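You operate a simulated robot arm through the tools that you are given. There is no shell and no other tool. Be economical: measure what you need, move in short steps, check, and stop when the job is done.

The job below is to be done with a simulated robot arm. You get a single attempt, and the scene is never put back.

TASK
Hook up the data logger and show channel 4.
Fine: yellow plug in blue socket one, green plug in blue socket two, then their thumbscrews tight; logger on, scan on.

Only the result counts: the job must be done as asked and must still hold three seconds after the hand-in. Knocking over, shifting, dropping, spilling or breaking anything else fails it.

THE ROBOT
A 6-joint arm with a two-finger gripper, fixed in place. Base frame: the origin is at the foot of the arm, x ahead of it, y to its left, z up. Units: mm, degrees, N and s.
It reaches about 1298 mm from its shoulder. Its first joint turns from -149.0 to 149.0 degrees. Payload 1.57 kg.
Tool frame: the origin (TCP) lies between the finger pads and is the grasp point; the fingertips stand 21 mm ahead of it; z points along the fingers, y is the line along which they close. The gripper opens to 70 mm. The gripper's body begins 50 mm behind the TCP.
Orientation is that of the tool frame in the base frame, as a unit quaternion [x, y, z, w]. With the fingers straight down and closing along the base's y, the tool's x points along the base's -x, its y along +y and its z along -z.

THE INTERFACE
- The arm moves only by the tool move_arm. Its argument "deltas" is a list of rows, each an object of numbers (a shift or turn left out is 0, a gripper value left out holds the last): "x", "y", "z": the shift along the base's x, y, z in cm; "wx", "wy", "wz": the turn, a rotation vector about the base's x, y, z in degrees; "hand": the opening in per cent of the stroke, from 0 (shut) to 100 (fully open). In form: [{"x": .., "y": .., "z": .., "wx": .., "wy": .., "wz": .., "hand": ..}, ...]. A call has 1 to 8 rows; each row shifts and turns the commanded pose from where the row before left it. Each row takes 0.2 s and may step no farther than 50 mm and 8.6 degrees from the row before; otherwise, or with a gripper value out of range, the whole call is refused. Where a pose cannot be reached the arm comes as near as it can. A force on the tool above 40 N (or 10 N above the force at the start of the call, whichever is more), or a blocked arm, ends the call early, and 0.2 s more pass. The fingers move at their own pace and stop on an object; they squeeze with about 30 N. The grip force told is the motor's: it shows also when the fingers shut on nothing. Time passes only in rows, and 0.2 s behind the last, so rows that do not move let the fingers close. It gives the time, the measured TCP pose, the force on the tool (base axes), the opening and the grip force at its end, in the units of the frame above (readings bear some noise), with the torque about the TCP (base axes, N m) and any sound that the robot's microphone picked up, and new pictures: "show" is both (left out), scene, wrist or none.
- Cameras (640 x 400 px; columns grow to the right, rows downward): "scene" is fixed at [401.2, -498.6, 1556.9]; the picture's right is [-0.83, 0.56, 0.00], its down [0.55, 0.81, -0.19] and it looks along [-0.11, -0.16, -0.98] (base axes); focal length 281 px, centre (320, 200). "wrist" rides on the gripper at [79, 4, -81] in the tool frame; the picture's right is [-0.05, 1.00, 0.00], its down [-0.67, -0.04, -0.74] and it looks along [-0.74, -0.04, 0.67] (tool axes); focal length 256 px, centre (320, 200). There is no depth. A picture from a camera that has moved, and an enlarged one, comes with that camera's place and axes in the base frame and with its lens.
- slide_trunk(by): slides the trunk up (or, below 0, down) by that many mm; the arm rides with it, the base frame stays. It gives what a move gives, with no picture.
- zoom(camera, box): a new picture of the part [left, top, right, bottom] of that camera's present view, enlarged. The clock stands still meanwhile.
- hand_in(): hands the job in; it is judged then, once.

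Work in short steps. Places have to be worked out from the pictures, the camera data and where the tool is seen: move nearer, look again, correct. Check each grasp and each placing, and mend what went wrong. You have 120 turns and 200 pictures in all, those below and enlarged ones among them. Open the gripper and draw the arm clear of the work before you hand the job in, unless the task says otherwise; then end with one line.

The tools are called after "Request:" as name(argument=value, ...) on one line, values as JSON. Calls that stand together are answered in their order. move_arm: Moves the arm, as the interface text tells. Its arguments: {"type":"object","properties":{"deltas":{"type":"array","items":{"type":"object","properties":{"x":{"type":"number"},"y":{"type":"number"},"z":{"type":"number"},"wx":{"type":"number"},"wy":{"type":"number"},"wz":{"type":"number"},"hand":{"type":"number"}}}},"show":{"type":"string","enum":["both","scene","wrist","none"]}},"required":["deltas"]} The other tools are called the same way: slide_trunk (by) slides the trunk up or down; zoom (camera, box) takes an enlarged picture of a part of a camera's view; hand_in () hands the job in.

At the start:

```text
clock: 0.0
eef_pos: [234.4, -607.4, 1190.7]
tcp_rot: [0.0, 1.0, -0.001, 0.0]
contact_force: [0.3, 1.1, 0.9]
moment: [0.0, -0.04, -0.01]
finger_gap: 70.2
grasp_force: 0.0
trunk travel left (down, up): [-872.0, 98.0]
```

scene: 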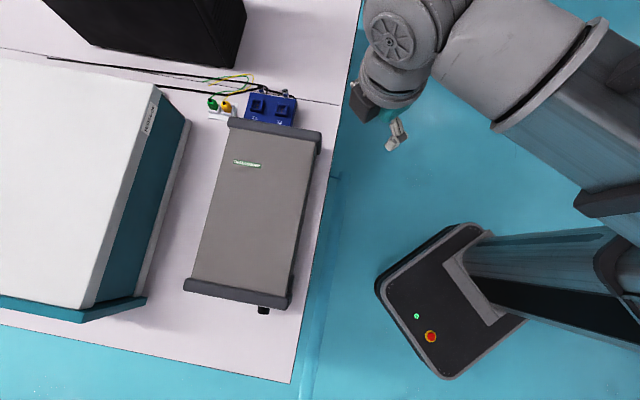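
wrist: 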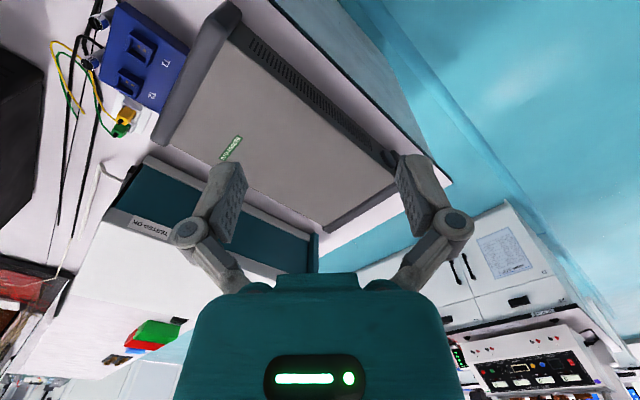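

I begin by enlarging the views of the logger, the plugs and the blue socket block.

Request:
zoom(camera="scene", box=[180, 60, 340, 160])

Request:
zoom(camera="wrist", box=[40, 0, 240, 150])

Request:
zoom(camera="wrist", box=[430, 220, 640, 400])

Request:
zoom(camera="scene", box=[170, 230, 330, 330])

```text
4.00 times, centred on (260, 110) of scene
camera zoom: at [401.2, -498.6, 1556.9], right [-0.83, 0.56, 0.0], down [0.55, 0.81, -0.19], along [-0.11, -0.16, -0.98], focal length 1125 px, centre (560, 560)
```

zoom: 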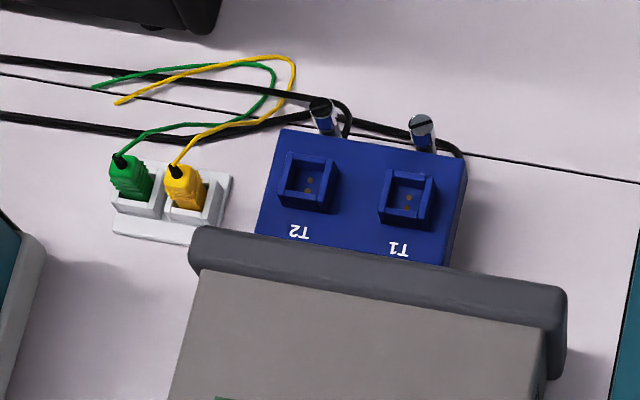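

```text
2.67 times, centred on (140, 75) of wrist
camera zoom: at [154.0, -604.3, 1271.6], right [0.05, 1.0, 0.0], down [0.67, -0.04, 0.74], along [0.74, -0.04, -0.67], focal length 683 px, centre (800, 533)
```

zoom: 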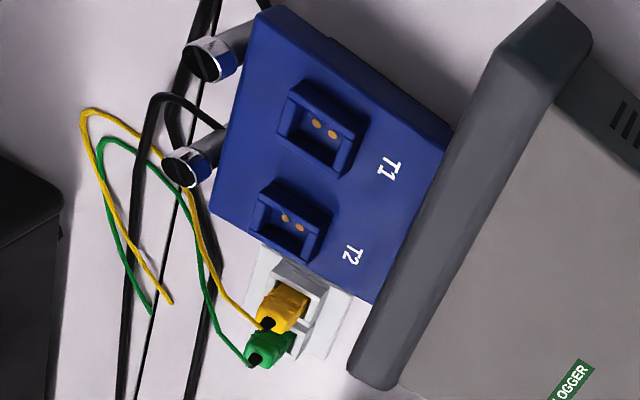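

```text
2.22 times, centred on (535, 310) of wrist
camera zoom: at [154.0, -604.3, 1271.6], right [0.05, 1.0, 0.0], down [0.67, -0.04, 0.74], along [0.74, -0.04, -0.67], focal length 569 px, centre (-158, -44)
```

zoom: 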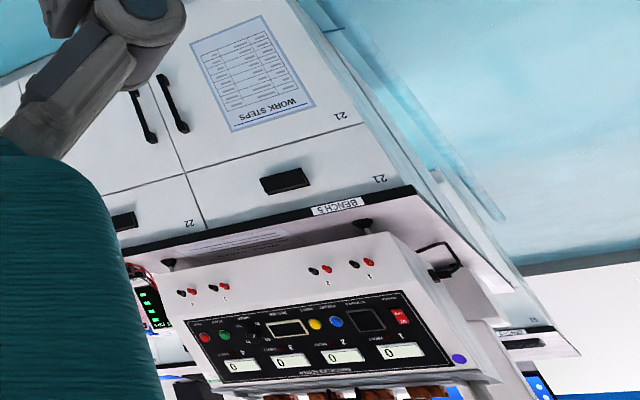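

```text
4.00 times, centred on (250, 280) of scene
camera zoom: at [401.2, -498.6, 1556.9], right [-0.83, 0.56, 0.0], down [0.55, 0.81, -0.19], along [-0.11, -0.16, -0.98], focal length 1125 px, centre (600, -120)
```

zoom: 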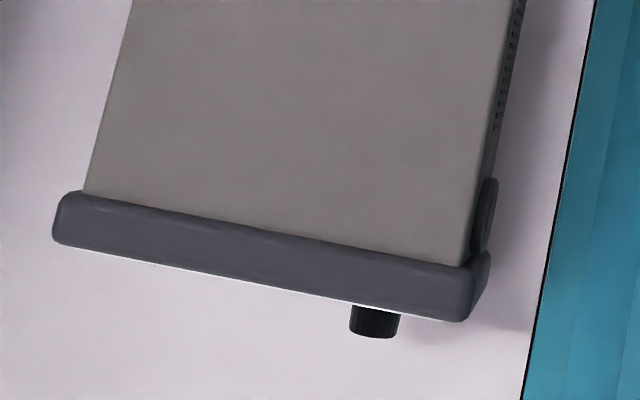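

By triangulation T1 sits near (271,-874,855) and T2 near (319,-925), with the plugs to the right of T2. I turn about -47° so that the camera looks along the T1→T2 line, and come nearer.

Request:
move_arm(deltas=[{"x": 0.37, "y": -3.5, "z": -3, "wz": -7.8}, {"x": 0.37, "y": -3.5, "z": -3, "wz": -7.8}, {"x": 0.37, "y": -3.5, "z": -3, "wz": -7.8}, {"x": 0.37, "y": -3.5, "z": -3, "wz": -7.8}, {"x": 0.37, "y": -3.5, "z": -3, "wz": -7.8}, {"x": 0.37, "y": -3.5, "z": -3, "wz": -7.8}])

```text
clock: 1.4
eef_pos: [251.9, -818.9, 1189.3]
tcp_rot: [0.398, 0.917, 0.0, 0.0]
contact_force: [0.4, -0.4, 0.1]
moment: [0.01, -0.04, 0.05]
finger_gap: 70.3
grasp_force: 0.0
out of reach, approached as far as the arm can: row 1, 2, 3, 4, 5, 6
trunk travel left (down, up): [-872.0, 98.0]
camera wrist: at [200.5, -758.5, 1271.3], right [0.77, 0.64, 0.0], down [0.43, -0.51, 0.74], along [0.48, -0.57, -0.67], focal length 256 px, centre (320, 200)
```

scene: 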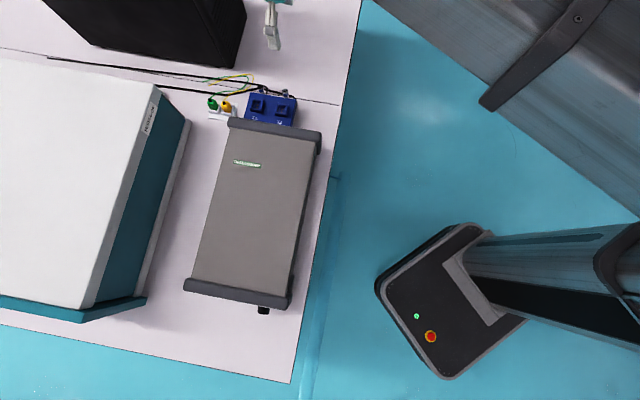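
wrist: 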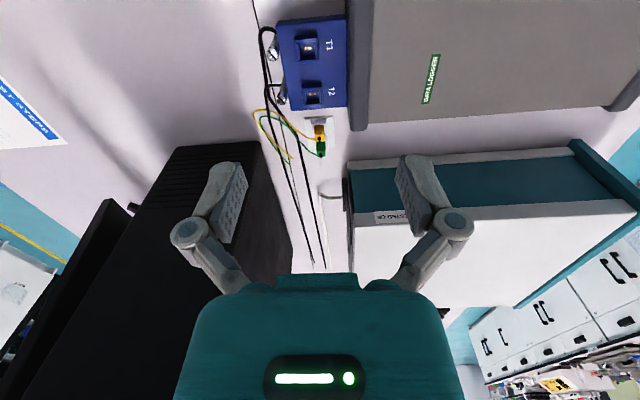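

The tool-down pose is blocked at this trunk height, since z did not change. I lower the trunk by 190 mm so that the arm comes nearer.

Request:
slide_trunk(by=-190)

Request:
move_arm(deltas=[{"hand": 100}])

```text
clock: 3.5
eef_pos: [251.6, -818.7, 1001.1]
tcp_rot: [0.397, 0.918, -0.001, 0.0]
contact_force: [0.3, 0.3, 0.2]
moment: [-0.01, 0.01, 0.01]
finger_gap: 69.9
grasp_force: 0.0
trunk travel left (down, up): [-682.0, 288.0]
```

```text
clock: 3.9
eef_pos: [252.8, -818.4, 1001.3]
tcp_rot: [0.398, 0.918, 0.0, 0.001]
contact_force: [0.8, 0.7, -0.1]
moment: [0.0, 0.02, -0.01]
finger_gap: 70.3
grasp_force: 0.0
trunk travel left (down, up): [-682.0, 288.0]
camera wrist: at [200.4, -757.4, 1081.7], right [0.76, 0.64, 0.0], down [0.43, -0.51, 0.74], along [0.48, -0.57, -0.67], focal length 256 px, centre (320, 200)
```

scene: 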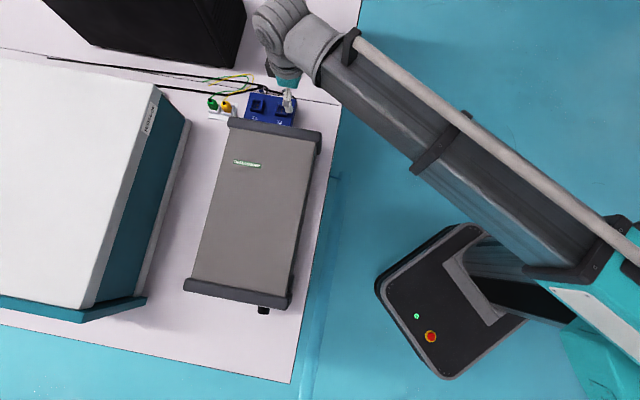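
wrist: 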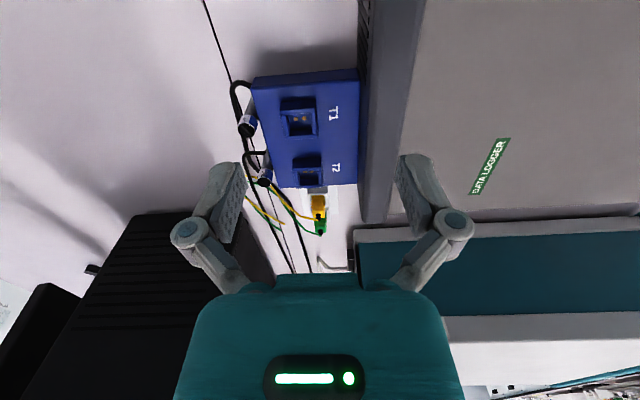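

Enlarging the wrist view for the shapes of the sockets, plugs and thumbscrews.

Request:
zoom(camera="wrist", box=[210, 60, 370, 160])

Request:
zoom(camera="wrist", box=[230, 140, 390, 240])

```text
4.00 times, centred on (290, 110) of wrist
camera zoom: at [200.4, -757.4, 1081.7], right [0.76, 0.64, 0.0], down [0.43, -0.51, 0.74], along [0.48, -0.57, -0.67], focal length 1024 px, centre (440, 560)
```

zoom: 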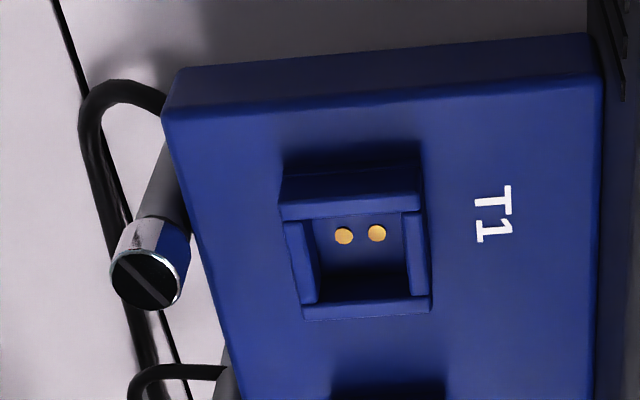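

```text
4.00 times, centred on (310, 190) of wrist
camera zoom: at [200.4, -757.4, 1081.7], right [0.76, 0.64, 0.0], down [0.43, -0.51, 0.74], along [0.48, -0.57, -0.67], focal length 1024 px, centre (360, 240)
```

zoom: 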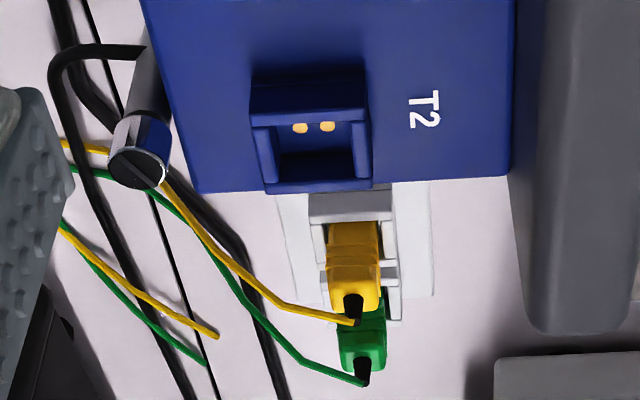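

The plugs stand upright in a white holder beyond T2, and the thumbscrews look like upright posts. I move closer to see the plugs.

Request:
move_arm(deltas=[{"x": 2.5, "y": -3, "z": -2}, {"x": 2.5, "y": -3, "z": -2}], show="wrist")

Request:
zoom(camera="wrist", box=[240, 60, 400, 160])

Request:
zoom(camera="wrist", box=[240, 130, 400, 230])

```text
clock: 4.5
eef_pos: [301.3, -879.8, 1000.3]
tcp_rot: [0.397, 0.918, 0.0, 0.0]
contact_force: [0.2, -0.3, -0.2]
moment: [-0.01, 0.0, -0.01]
finger_gap: 70.0
grasp_force: 0.1
out of reach, approached as far as the arm can: row 1, 2
trunk travel left (down, up): [-682.0, 288.0]
camera wrist: at [249.9, -818.7, 1081.3], right [0.76, 0.64, 0.0], down [0.43, -0.51, 0.74], along [0.48, -0.57, -0.67], focal length 256 px, centre (320, 200)
```

wrist: 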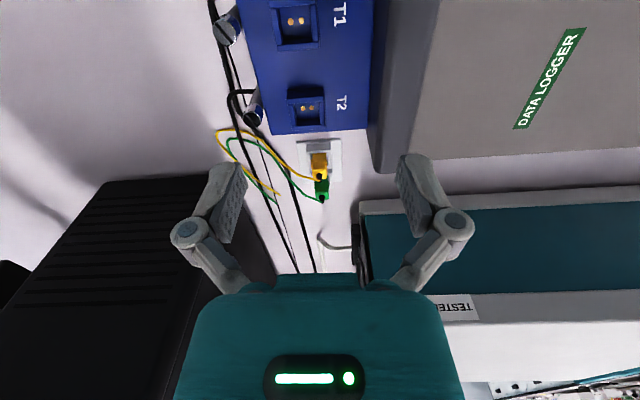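

```text
4.00 times, centred on (320, 110) of wrist
camera zoom: at [249.9, -818.7, 1081.3], right [0.76, 0.64, 0.0], down [0.43, -0.51, 0.74], along [0.48, -0.57, -0.67], focal length 1024 px, centre (320, 560)
```

zoom: 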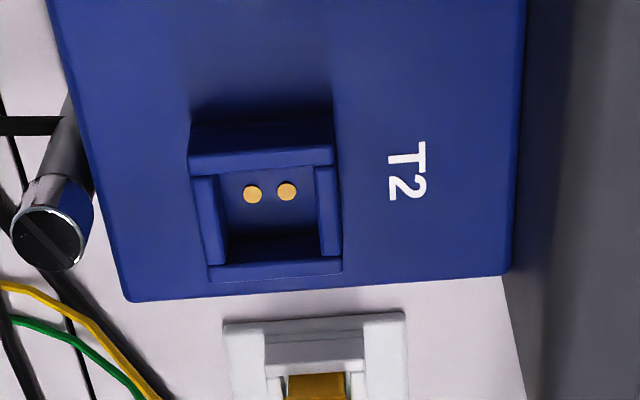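

```text
4.00 times, centred on (320, 180) of wrist
camera zoom: at [249.9, -818.7, 1081.3], right [0.76, 0.64, 0.0], down [0.43, -0.51, 0.74], along [0.48, -0.57, -0.67], focal length 1024 px, centre (320, 280)
```

zoom: 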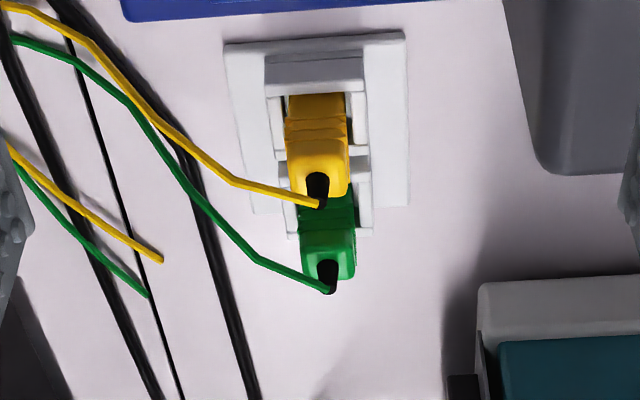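

Triangulating, the plug tops are near z≈840 and the socket contacts near z≈858, so the bench is about 800. The yellow plug is near (392,-985). I move the TCP above it and lower the trunk for a closer look.

Request:
move_arm(deltas=[{"x": 2.4, "y": -2.9}, {"x": 2.4, "y": -2.9}, {"x": 2.4, "y": -2.9}], show="none")

Request:
slide_trunk(by=-80)

Request:
move_arm(deltas=[{"hand": 100}])

```text
clock: 5.3
eef_pos: [372.5, -963.7, 1000.6]
tcp_rot: [0.397, 0.918, 0.0, 0.0]
contact_force: [0.0, 0.3, 0.0]
moment: [-0.01, -0.01, 0.02]
finger_gap: 69.9
grasp_force: 0.0
trunk travel left (down, up): [-682.0, 288.0]
```

```text
clock: 6.5
eef_pos: [370.4, -964.1, 921.2]
tcp_rot: [0.397, 0.918, 0.0, 0.0]
contact_force: [0.2, -0.5, -0.2]
moment: [-0.01, 0.01, -0.02]
finger_gap: 70.1
grasp_force: 0.1
trunk travel left (down, up): [-602.0, 368.0]
```

```text
clock: 6.8
eef_pos: [371.2, -963.2, 921.6]
tcp_rot: [0.397, 0.918, -0.001, -0.001]
contact_force: [0.4, -0.8, 0.7]
moment: [-0.04, 0.01, -0.01]
finger_gap: 70.0
grasp_force: 0.0
trunk travel left (down, up): [-602.0, 368.0]
camera wrist: at [319.2, -903.8, 1001.6], right [0.76, 0.64, 0.0], down [0.43, -0.51, 0.74], along [0.48, -0.57, -0.67], focal length 256 px, centre (320, 200)
```

scene: 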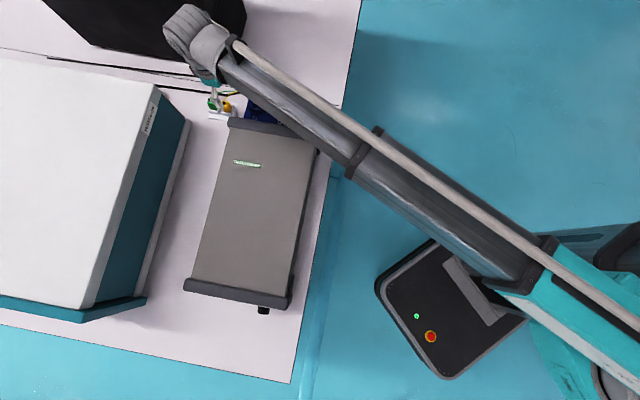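
wrist: 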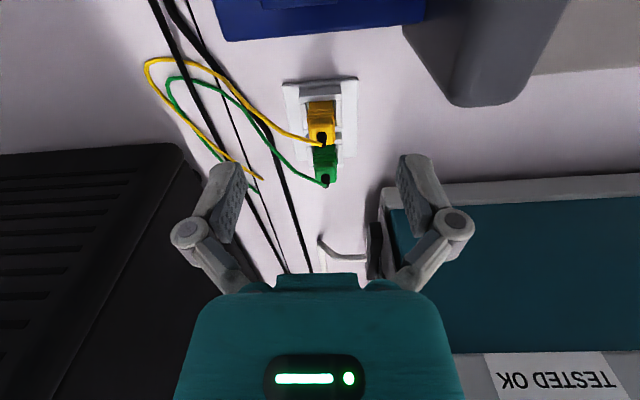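

A closer look at the plugs from here.

Request:
zoom(camera="wrist", box=[270, 65, 370, 195])

```text
3.08 times, centred on (320, 130) of wrist
camera zoom: at [319.2, -903.8, 1001.6], right [0.76, 0.64, 0.0], down [0.43, -0.51, 0.74], along [0.48, -0.57, -0.67], focal length 788 px, centre (320, 415)
```

zoom: 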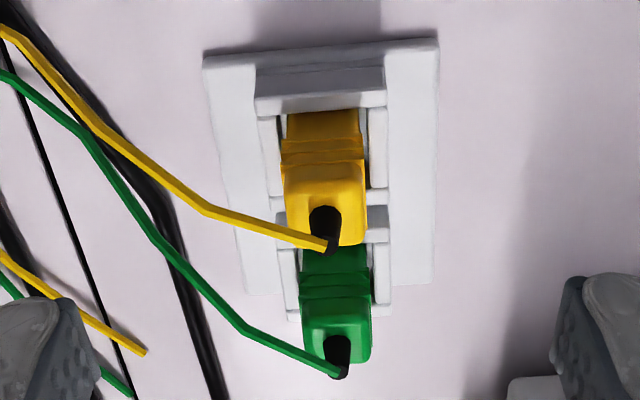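

The yellow plug's axis is near (390,-985), with its boot tip at about 854 and its spacing to green about 39 mm along -45°. I correct the yaw by +1.8° and centre over yellow. I also raise the arm 6 cm and then lower the trunk 100 mm, to keep vertical slack in the arm.

Request:
move_arm(deltas=[{"x": 0.95, "y": -1.1, "z": 3, "wz": 0.9, "hand": 70}, {"x": 0.95, "y": -1.1, "z": 3, "wz": 0.9}, {}], show="none")

Request:
slide_trunk(by=-100)

Request:
move_arm(deltas=[{}])

Request:
zoom(camera="wrist", box=[240, 90, 400, 250])

```text
clock: 7.7
eef_pos: [389.8, -984.6, 920.1]
tcp_rot: [0.382, 0.924, 0.0, 0.0]
contact_force: [0.4, 0.6, -0.2]
moment: [0.01, 0.0, 0.01]
finger_gap: 49.2
grasp_force: 0.0
out of reach, approached as far as the arm can: row 1, 2
trunk travel left (down, up): [-602.0, 368.0]
```

```text
clock: 9.0
eef_pos: [389.9, -984.0, 821.8]
tcp_rot: [0.383, 0.924, -0.001, 0.0]
contact_force: [2.3, 0.0, 11.4]
moment: [0.11, -0.04, -0.01]
finger_gap: 50.0
grasp_force: 0.7
trunk travel left (down, up): [-502.0, 468.0]
```

```text
clock: 9.4
eef_pos: [389.0, -983.6, 820.3]
tcp_rot: [0.383, 0.924, 0.0, 0.0]
contact_force: [4.8, -1.8, 14.7]
moment: [0.09, -0.01, -0.01]
finger_gap: 50.6
grasp_force: 9.6
trunk travel left (down, up): [-502.0, 468.0]
camera wrist: at [336.1, -925.9, 902.5], right [0.74, 0.67, 0.0], down [0.45, -0.5, 0.75], along [0.5, -0.55, -0.67], focal length 256 px, centre (320, 200)
```

scene: 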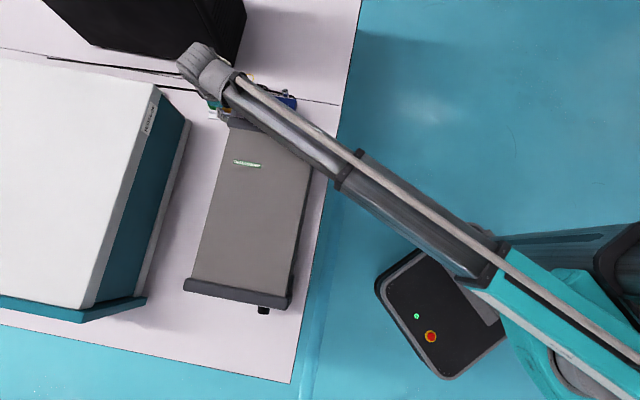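
wrist: 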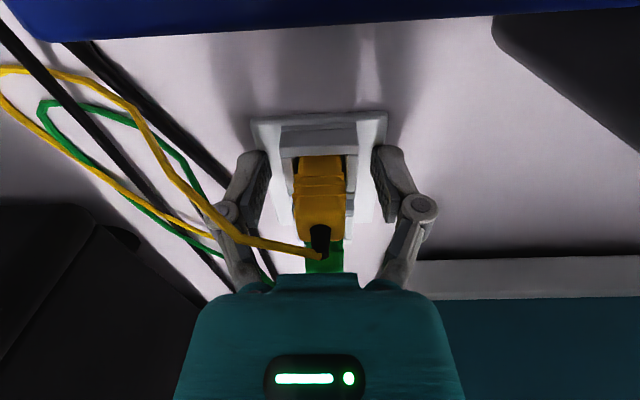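

```text
2.50 times, centred on (320, 170) of wrist
camera zoom: at [336.1, -925.9, 902.5], right [0.74, 0.67, 0.0], down [0.45, -0.5, 0.75], along [0.5, -0.55, -0.67], focal length 640 px, centre (320, 275)
```

zoom: 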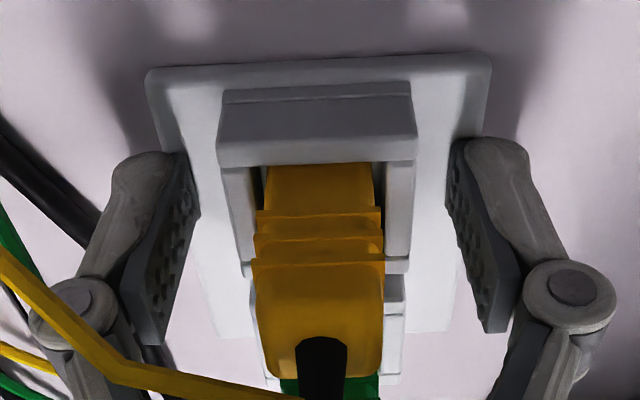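

The arm gives no z travel here, so height comes from the trunk. The fingertips are now lightly touching the holder base, astride the yellow plug, so I raise the trunk 22 mm at once.

Request:
slide_trunk(by=22)

Request:
move_arm(deltas=[{}], show="wrist")

Request:
zoom(camera="wrist", box=[240, 90, 400, 250])

```text
clock: 10.1
eef_pos: [389.3, -984.4, 842.8]
tcp_rot: [0.382, 0.924, 0.0, 0.001]
contact_force: [-0.3, 0.4, -0.1]
moment: [0.0, 0.03, -0.02]
finger_gap: 49.0
grasp_force: 0.1
trunk travel left (down, up): [-524.0, 446.0]
```

```text
clock: 10.5
eef_pos: [390.1, -984.9, 842.5]
tcp_rot: [0.382, 0.924, 0.0, 0.0]
contact_force: [-0.5, 0.5, 1.4]
moment: [-0.02, -0.01, 0.0]
finger_gap: 48.9
grasp_force: 0.1
trunk travel left (down, up): [-524.0, 446.0]
camera wrist: at [336.0, -926.7, 923.6], right [0.74, 0.67, 0.0], down [0.45, -0.5, 0.74], along [0.5, -0.55, -0.67], focal length 256 px, centre (320, 200)
```

wrist: 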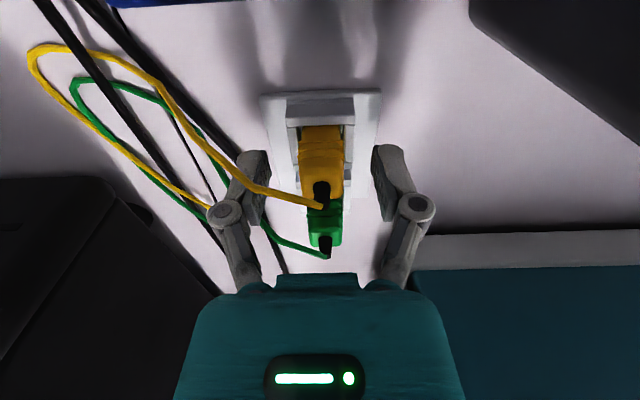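

```text
2.50 times, centred on (320, 170) of wrist
camera zoom: at [336.0, -926.7, 923.6], right [0.74, 0.67, 0.0], down [0.45, -0.5, 0.74], along [0.5, -0.55, -0.67], focal length 640 px, centre (320, 275)
```

zoom: 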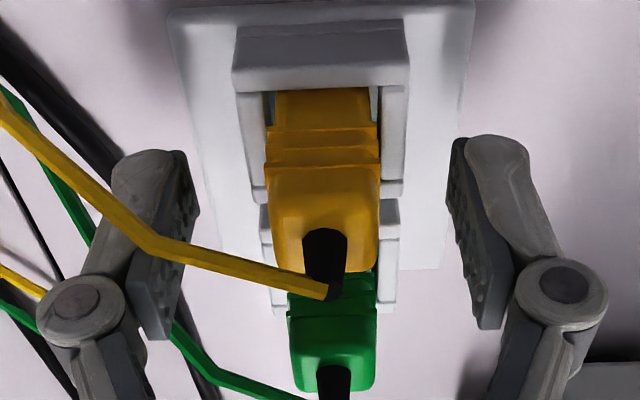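

The plug is centred between the fingers and the tips clear the holder walls. I close on yellow now.

Request:
move_arm(deltas=[{"hand": 0}, {}, {}, {}], show="wrist")

Request:
zoom(camera="wrist", box=[240, 90, 400, 250])

```text
clock: 11.5
eef_pos: [391.0, -984.3, 841.8]
tcp_rot: [0.383, 0.924, -0.001, 0.0]
contact_force: [0.7, -0.2, 0.1]
moment: [0.0, 0.03, 0.02]
finger_gap: 16.4
grasp_force: 29.7
trunk travel left (down, up): [-524.0, 446.0]
camera wrist: at [336.0, -926.7, 923.7], right [0.74, 0.67, 0.0], down [0.45, -0.5, 0.74], along [0.5, -0.55, -0.67], focal length 256 px, centre (320, 200)
```

wrist: 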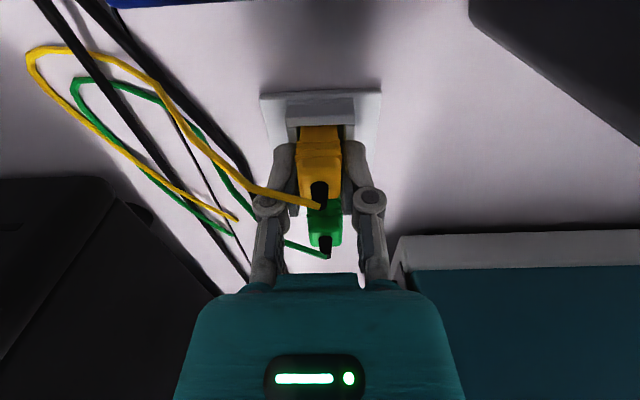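

```text
2.50 times, centred on (320, 170) of wrist
camera zoom: at [336.0, -926.7, 923.7], right [0.74, 0.67, 0.0], down [0.45, -0.5, 0.74], along [0.5, -0.55, -0.67], focal length 640 px, centre (320, 275)
```

zoom: 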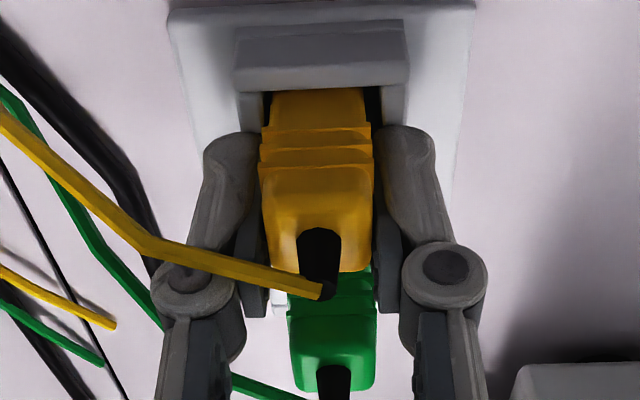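

Yellow is held at 16.4 mm wide. I lift with the trunk by 95 mm and then check.

Request:
slide_trunk(by=95)

Request:
move_arm(deltas=[{"x": -1, "y": 1}])

Request:
zoom(camera="wrist", box=[220, 90, 420, 250])

```text
clock: 12.8
eef_pos: [390.9, -984.8, 937.6]
tcp_rot: [0.383, 0.924, 0.001, -0.001]
contact_force: [0.1, -0.2, -0.1]
moment: [0.01, -0.03, 0.01]
finger_gap: 16.4
grasp_force: 30.2
trunk travel left (down, up): [-619.0, 351.0]
```

```text
clock: 13.2
eef_pos: [380.7, -975.9, 937.3]
tcp_rot: [0.383, 0.924, 0.0, -0.001]
contact_force: [0.1, 0.0, -1.5]
moment: [0.01, 0.0, 0.01]
finger_gap: 16.6
grasp_force: 30.0
trunk travel left (down, up): [-619.0, 351.0]
camera wrist: at [326.6, -916.5, 1018.6], right [0.74, 0.67, 0.0], down [0.45, -0.5, 0.74], along [0.5, -0.55, -0.67], focal length 256 px, centre (320, 200)
```

scene: 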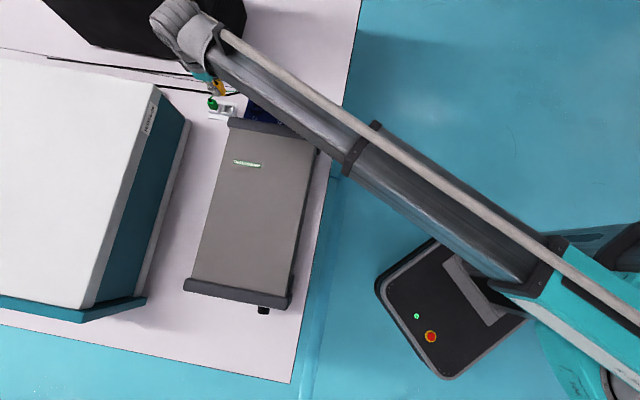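
wrist: 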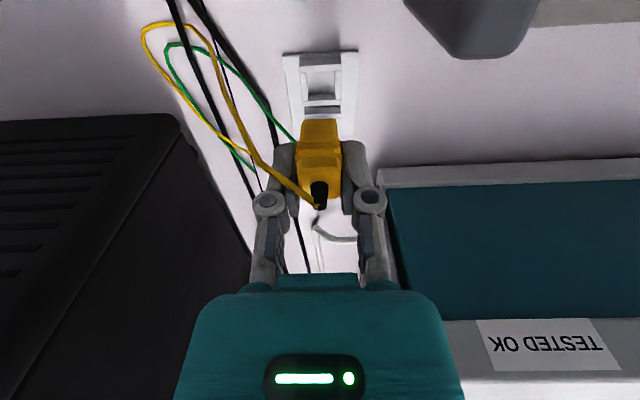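

```text
2.50 times, centred on (320, 170) of wrist
camera zoom: at [326.6, -916.5, 1018.6], right [0.74, 0.67, 0.0], down [0.45, -0.5, 0.74], along [0.5, -0.55, -0.67], focal length 640 px, centre (320, 275)
```

zoom: 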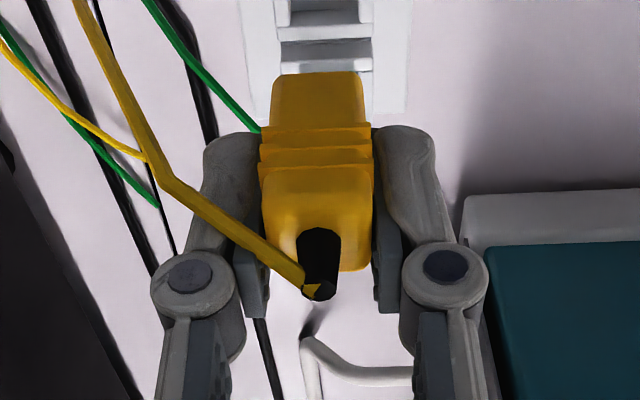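

The plug is clear of the holder, and its bottom is about 38 mm below the TCP. I carry it over T1, near (270.5,-871).

Request:
move_arm(deltas=[{"x": -2.75, "y": 2.62}, {"x": -2.75, "y": 2.62}, {"x": -2.75, "y": 2.62}, {"x": -2.75, "y": 2.62}, {}])

Request:
zoom(camera="wrist", box=[240, 80, 400, 240])

```text
clock: 14.3
eef_pos: [271.5, -870.7, 938.0]
tcp_rot: [0.382, 0.924, 0.0, 0.0]
contact_force: [0.1, 0.6, 0.0]
moment: [-0.03, -0.02, -0.02]
finger_gap: 16.7
grasp_force: 29.6
trunk travel left (down, up): [-619.0, 351.0]
camera wrist: at [217.4, -812.3, 1018.8], right [0.74, 0.67, 0.0], down [0.45, -0.5, 0.74], along [0.5, -0.55, -0.67], focal length 256 px, centre (320, 200)
```

scene: 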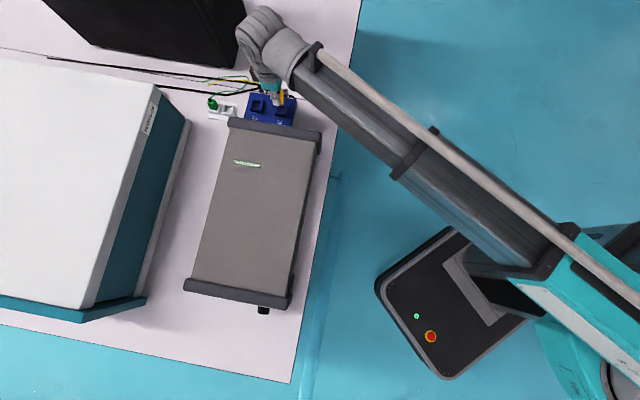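
wrist: 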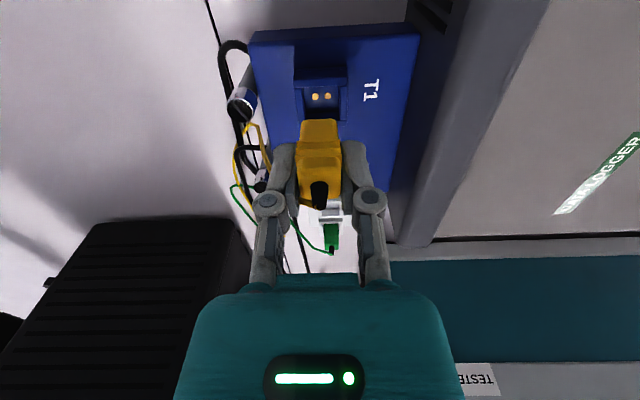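

```text
2.50 times, centred on (320, 160) of wrist
camera zoom: at [217.4, -812.3, 1018.8], right [0.74, 0.67, 0.0], down [0.45, -0.5, 0.74], along [0.5, -0.55, -0.67], focal length 640 px, centre (320, 300)
```

zoom: 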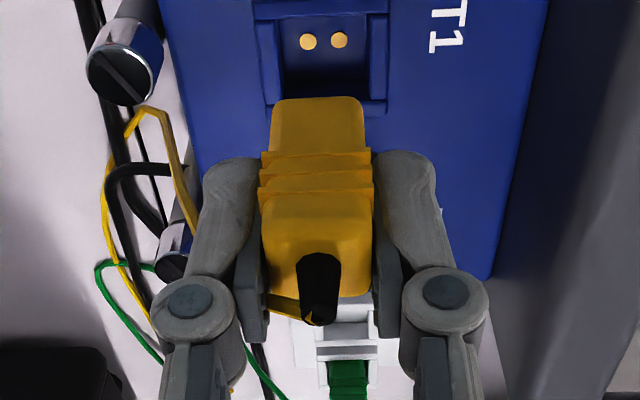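

The position over T1 is within about 1 mm. I check the block's yaw against the tool with an enlargement.

Request:
zoom(camera="wrist", box=[240, 10, 430, 130])

Request:
zoom(camera="scene", box=[230, 70, 310, 130])

```text
3.33 times, centred on (335, 70) of wrist
camera zoom: at [217.4, -812.3, 1018.8], right [0.74, 0.67, 0.0], down [0.45, -0.5, 0.74], along [0.5, -0.55, -0.67], focal length 853 px, centre (270, 633)
```

zoom: 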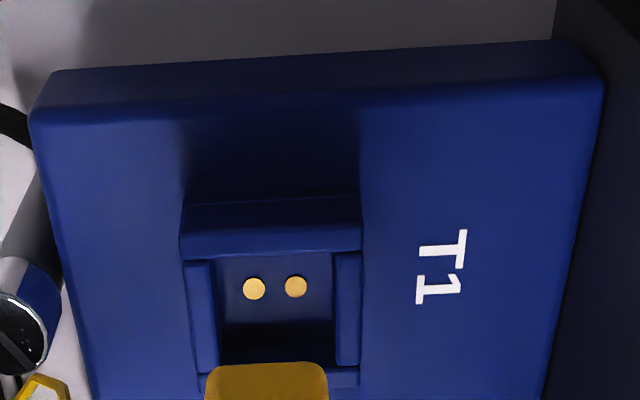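

```text
6.67 times, centred on (270, 100) of scene
camera zoom: at [401.2, -498.6, 1556.9], right [-0.83, 0.56, 0.0], down [0.55, 0.81, -0.19], along [-0.11, -0.16, -0.98], focal length 1876 px, centre (653, 867)
```

zoom: 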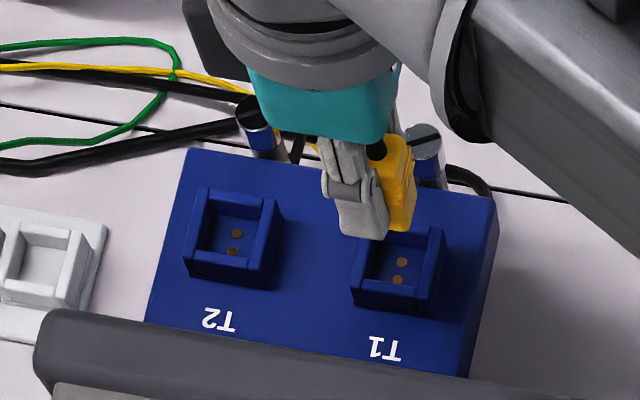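

Yaw is right to within about 0.4°. I shift 1.2 mm along +d2, then lower 25 mm and look.

Request:
move_arm(deltas=[{"x": 0.085, "y": 0.085}, {}], show="none")

Request:
slide_trunk(by=-25)

Request:
zoom(camera="wrist", box=[240, 60, 400, 220])

Request:
zoom(camera="scene", box=[230, 70, 310, 130])

```text
clock: 14.9
eef_pos: [272.3, -870.8, 937.0]
tcp_rot: [0.383, 0.924, 0.0, 0.0]
contact_force: [-0.6, -0.1, 0.0]
moment: [0.01, 0.01, -0.03]
finger_gap: 16.5
grasp_force: 30.5
trunk travel left (down, up): [-619.0, 351.0]
```

```text
clock: 15.7
eef_pos: [272.7, -868.9, 913.6]
tcp_rot: [0.382, 0.924, 0.0, 0.0]
contact_force: [-0.7, -0.2, 0.4]
moment: [0.01, -0.01, 0.0]
finger_gap: 16.4
grasp_force: 29.8
trunk travel left (down, up): [-594.0, 376.0]
```

```text
2.50 times, centred on (320, 140) of wrist
camera zoom: at [218.5, -811.2, 993.6], right [0.74, 0.67, 0.0], down [0.45, -0.5, 0.74], along [0.5, -0.55, -0.67], focal length 640 px, centre (320, 350)
```

zoom: 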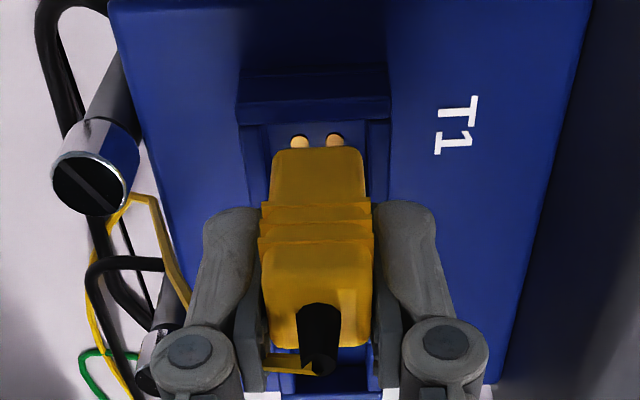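

```text
6.67 times, centred on (270, 100) of scene
camera zoom: at [401.2, -498.6, 1556.9], right [-0.83, 0.56, 0.0], down [0.55, 0.81, -0.19], along [-0.11, -0.16, -0.98], focal length 1876 px, centre (653, 867)
```

zoom: 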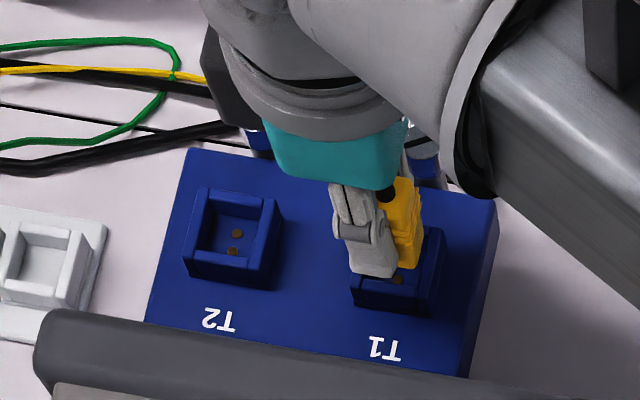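

Still free and apparently aligned. I lower 6 mm more and watch the force and the gaps.

Request:
slide_trunk(by=-6)

Request:
zoom(camera="wrist", box=[270, 70, 370, 140])

Request:
zoom(camera="scene", box=[265, 85, 305, 115])

```text
clock: 16.2
eef_pos: [272.3, -869.9, 905.9]
tcp_rot: [0.382, 0.924, 0.0, -0.001]
contact_force: [0.0, -0.6, -0.5]
moment: [-0.01, -0.02, -0.02]
finger_gap: 16.7
grasp_force: 29.7
trunk travel left (down, up): [-588.0, 382.0]
```

```text
5.71 times, centred on (320, 105) of wrist
camera zoom: at [218.5, -811.2, 987.6], right [0.74, 0.67, 0.0], down [0.45, -0.5, 0.74], along [0.5, -0.55, -0.67], focal length 1463 px, centre (320, 743)
```

zoom: 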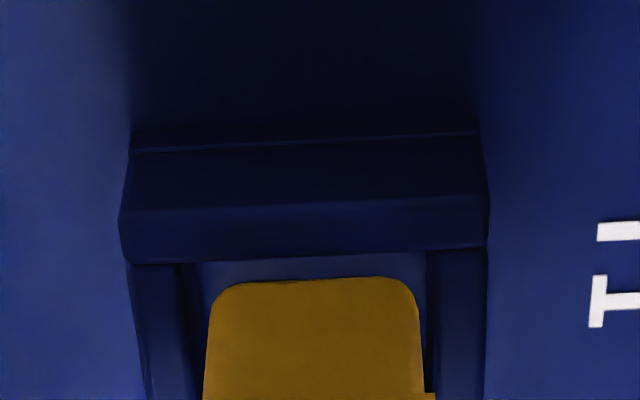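

```text
13.33 times, centred on (285, 100) of scene
camera zoom: at [401.2, -498.6, 1556.9], right [-0.83, 0.56, 0.0], down [0.55, 0.81, -0.19], along [-0.11, -0.16, -0.98], focal length 3751 px, centre (787, 1533)
```

zoom: 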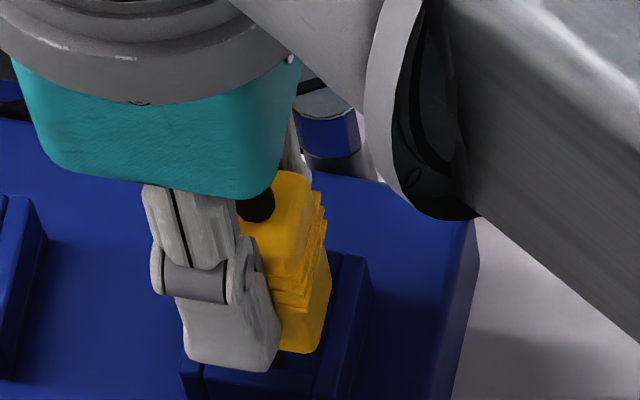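

There is clearance all round (2–3 mm) and the plug is centred in the cavity. I lower 8 mm.

Request:
slide_trunk(by=-8)

Request:
zoom(camera="wrist", box=[270, 70, 370, 140])

```text
clock: 16.8
eef_pos: [271.5, -868.9, 900.2]
tcp_rot: [0.383, 0.924, 0.0, 0.001]
contact_force: [1.2, -3.6, 17.8]
moment: [0.07, 0.09, 0.04]
finger_gap: 16.4
grasp_force: 30.2
trunk travel left (down, up): [-580.0, 390.0]
```

```text
5.71 times, centred on (320, 105) of wrist
camera zoom: at [218.1, -810.4, 980.7], right [0.74, 0.67, 0.0], down [0.45, -0.5, 0.75], along [0.5, -0.55, -0.67], focal length 1463 px, centre (320, 743)
```

zoom: 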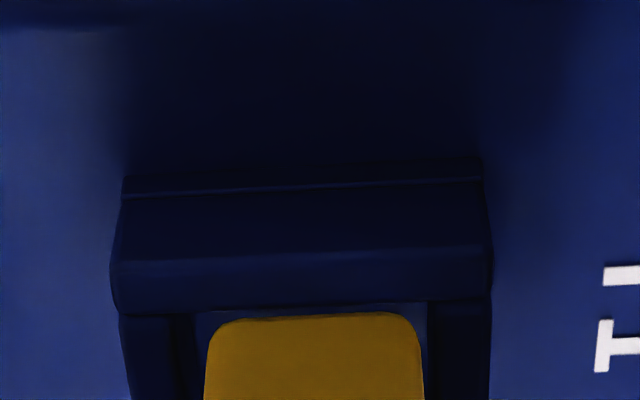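

Contact at 18 N, with the plug about 1.4 mm short of how it sat in the holder. I push 2 mm further.

Request:
slide_trunk(by=-2)

Request:
move_arm(deltas=[{}], show="wrist")

Request:
zoom(camera="wrist", box=[240, 80, 400, 240])

```text
clock: 17.3
eef_pos: [271.8, -868.0, 899.1]
tcp_rot: [0.382, 0.924, -0.001, 0.0]
contact_force: [0.1, -3.2, 21.2]
moment: [0.08, 0.16, 0.02]
finger_gap: 16.6
grasp_force: 30.0
trunk travel left (down, up): [-578.0, 392.0]
```

```text
clock: 17.7
eef_pos: [272.5, -869.0, 897.6]
tcp_rot: [0.383, 0.924, 0.0, 0.001]
contact_force: [0.1, -2.8, 18.2]
moment: [0.08, 0.15, 0.02]
finger_gap: 16.4
grasp_force: 29.8
trunk travel left (down, up): [-578.0, 392.0]
camera wrist: at [218.0, -809.9, 978.9], right [0.74, 0.67, 0.0], down [0.45, -0.5, 0.75], along [0.5, -0.55, -0.67], focal length 256 px, centre (320, 200)
```

wrist: 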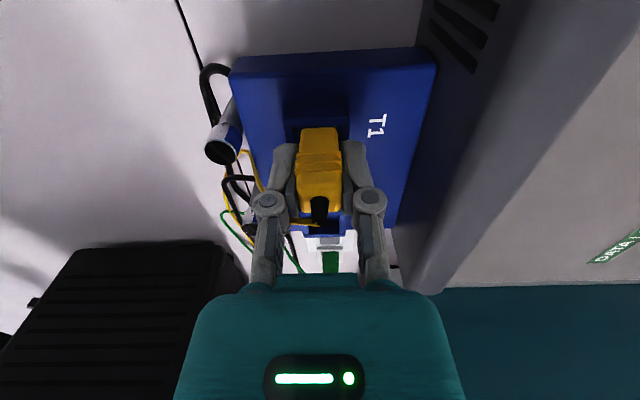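

```text
2.50 times, centred on (320, 160) of wrist
camera zoom: at [218.0, -809.9, 978.9], right [0.74, 0.67, 0.0], down [0.45, -0.5, 0.75], along [0.5, -0.55, -0.67], focal length 640 px, centre (320, 300)
```

zoom: 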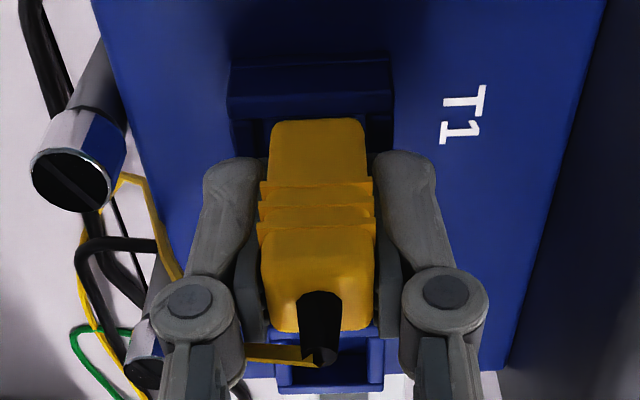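

The plug is slipping up in the grip (about 6 mm) rather than going down, so it may be resting on a rim. I look from the scene camera.

Request:
zoom(camera="scene", box=[262, 85, 302, 115])

Request:
zoom(camera="wrist", box=[280, 100, 360, 150])

```text
13.33 times, centred on (282, 100) of scene
camera zoom: at [401.2, -498.6, 1556.9], right [-0.83, 0.56, 0.0], down [0.55, 0.81, -0.19], along [-0.11, -0.16, -0.98], focal length 3751 px, centre (827, 1533)
```

zoom: 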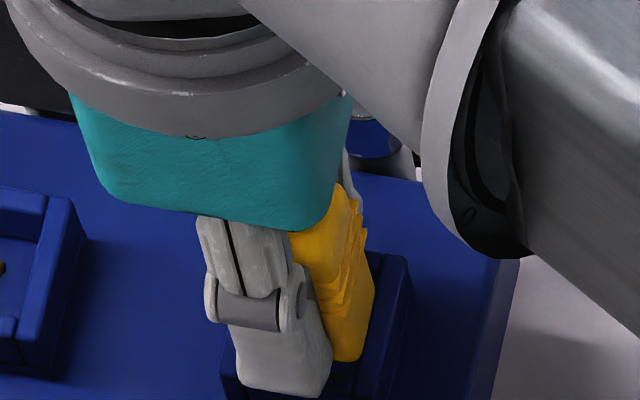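

```text
8.00 times, centred on (320, 125) of wrist
camera zoom: at [218.0, -809.9, 978.9], right [0.74, 0.67, 0.0], down [0.45, -0.5, 0.75], along [0.5, -0.55, -0.67], focal length 2048 px, centre (320, 800)
```

zoom: 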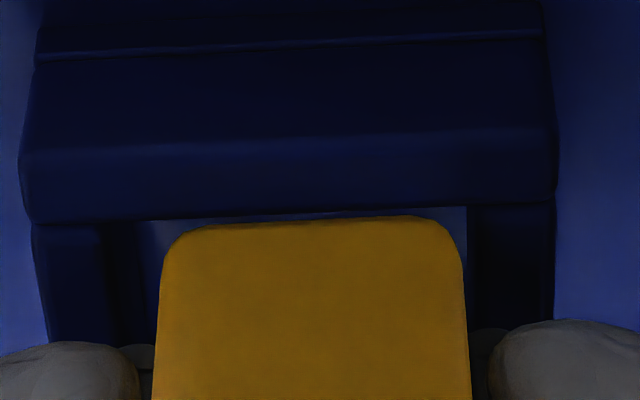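

Working it through: the rim top is at z≈870 and the floor at about 859, and the plug nose (about 18.4×20 mm) sits about 0.8 mm too far +d2 in a 20.4 mm slot. I lift 4 mm, shift -0.8 mm in d2 and +0.4 mm in d1, and press again.

Request:
slide_trunk(by=4)

Request:
move_arm(deltas=[{"x": -0.03, "y": -0.085}, {}], show="none")

Request:
zoom(camera="wrist", box=[280, 95, 360, 145])

```text
clock: 18.2
eef_pos: [272.6, -869.9, 901.3]
tcp_rot: [0.383, 0.924, 0.0, 0.0]
contact_force: [0.1, -0.6, -0.3]
moment: [0.03, -0.01, 0.02]
finger_gap: 16.6
grasp_force: 29.7
trunk travel left (down, up): [-582.0, 388.0]
```

```text
clock: 18.8
eef_pos: [271.0, -870.6, 900.7]
tcp_rot: [0.382, 0.924, 0.0, 0.0]
contact_force: [0.8, 0.1, 0.1]
moment: [-0.02, -0.01, 0.02]
finger_gap: 16.4
grasp_force: 29.9
trunk travel left (down, up): [-582.0, 388.0]
```

```text
8.00 times, centred on (320, 120) of wrist
camera zoom: at [218.0, -811.9, 981.6], right [0.74, 0.67, 0.0], down [0.45, -0.5, 0.74], along [0.5, -0.55, -0.67], focal length 2048 px, centre (320, 840)
```

zoom: 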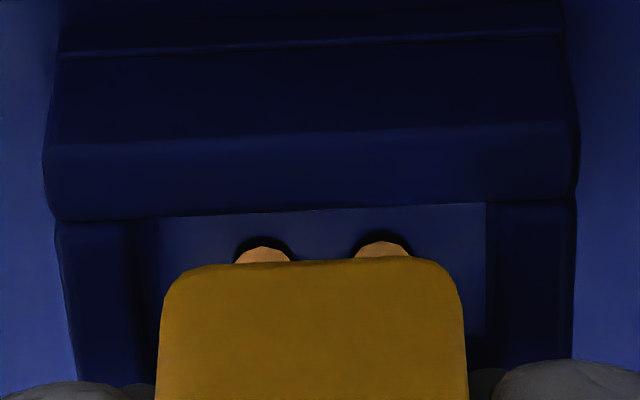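

I probe whether the nose is already inside the cavity: I shift in small steps along -d1 and watch for a side force.

Request:
move_arm(deltas=[{"x": -0.1, "y": 0.1}, {"x": -0.1, "y": 0.1}, {"x": -0.1, "y": 0.1}], show="none")

Request:
zoom(camera="wrist", box=[280, 95, 360, 145])

```text
clock: 19.6
eef_pos: [268.5, -867.6, 901.0]
tcp_rot: [0.383, 0.924, 0.0, 0.0]
contact_force: [-0.1, 0.1, -0.3]
moment: [0.0, 0.02, -0.02]
finger_gap: 16.4
grasp_force: 30.0
trunk travel left (down, up): [-582.0, 388.0]
```

```text
8.00 times, centred on (320, 120) of wrist
camera zoom: at [214.6, -809.3, 981.6], right [0.74, 0.67, 0.0], down [0.45, -0.5, 0.74], along [0.5, -0.55, -0.67], focal length 2048 px, centre (320, 840)
```

zoom: 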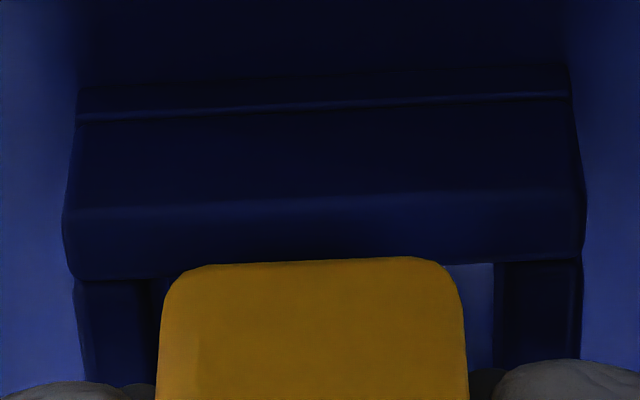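

There is no side force and the nose overlaps the rim, so the earlier stop was at the rim, on the near wall. I move +5 mm along d1 to centre and recheck before pressing.

Request:
move_arm(deltas=[{"x": 0.2, "y": -0.17}, {"x": 0.2, "y": -0.17}, {}, {}], show="none")

Request:
slide_trunk(by=-1.5)

Request:
zoom(camera="wrist", box=[280, 95, 360, 145])

```text
clock: 20.6
eef_pos: [272.8, -870.9, 900.1]
tcp_rot: [0.382, 0.924, 0.0, -0.001]
contact_force: [0.0, -0.2, -0.2]
moment: [0.01, -0.03, -0.01]
finger_gap: 16.8
grasp_force: 30.1
trunk travel left (down, up): [-582.0, 388.0]
```

```text
clock: 21.1
eef_pos: [271.3, -871.5, 898.3]
tcp_rot: [0.383, 0.924, 0.0, 0.0]
contact_force: [-0.1, 0.6, 0.9]
moment: [0.01, 0.01, 0.01]
finger_gap: 16.5
grasp_force: 30.5
trunk travel left (down, up): [-581.0, 389.0]
```

```text
8.00 times, centred on (320, 120) of wrist
camera zoom: at [218.7, -812.7, 980.1], right [0.74, 0.67, 0.0], down [0.45, -0.5, 0.74], along [0.5, -0.55, -0.67], focal length 2048 px, centre (320, 840)
```

zoom: 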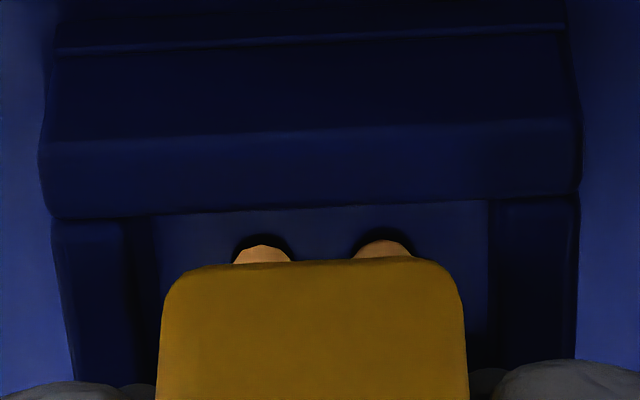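

Gaps now: near wall about 3.7 mm, far about 1 mm, sides about even. I shift -1.2 mm along d1 and press down 4 mm.

Request:
move_arm(deltas=[{"x": -0.085, "y": 0.085}, {}], show="none")

Request:
slide_trunk(by=-4)

Request:
zoom(camera="wrist", box=[280, 95, 360, 145])

```text
clock: 21.7
eef_pos: [270.7, -870.5, 899.8]
tcp_rot: [0.382, 0.924, 0.001, 0.0]
contact_force: [0.2, -0.3, 0.1]
moment: [0.03, 0.0, -0.04]
finger_gap: 16.6
grasp_force: 30.5
trunk travel left (down, up): [-581.0, 389.0]
```

```text
clock: 22.3
eef_pos: [271.1, -869.0, 896.6]
tcp_rot: [0.383, 0.924, -0.002, 0.001]
contact_force: [1.9, -6.2, 21.6]
moment: [0.06, 0.2, 0.01]
finger_gap: 16.5
grasp_force: 30.2
trunk travel left (down, up): [-577.0, 393.0]
```

```text
8.00 times, centred on (320, 120) of wrist
camera zoom: at [217.4, -810.8, 977.6], right [0.74, 0.67, 0.0], down [0.45, -0.49, 0.75], along [0.5, -0.56, -0.67], focal length 2048 px, centre (320, 840)
```

zoom: 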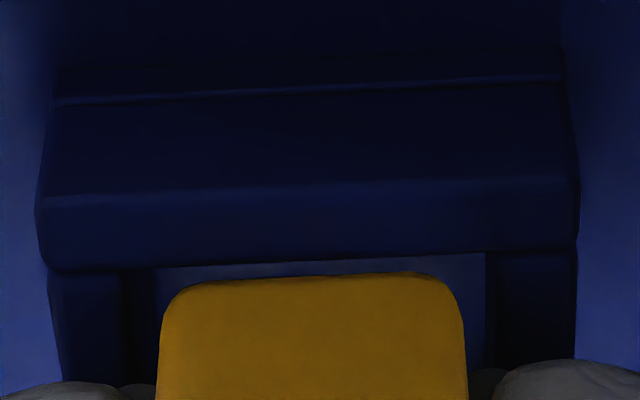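

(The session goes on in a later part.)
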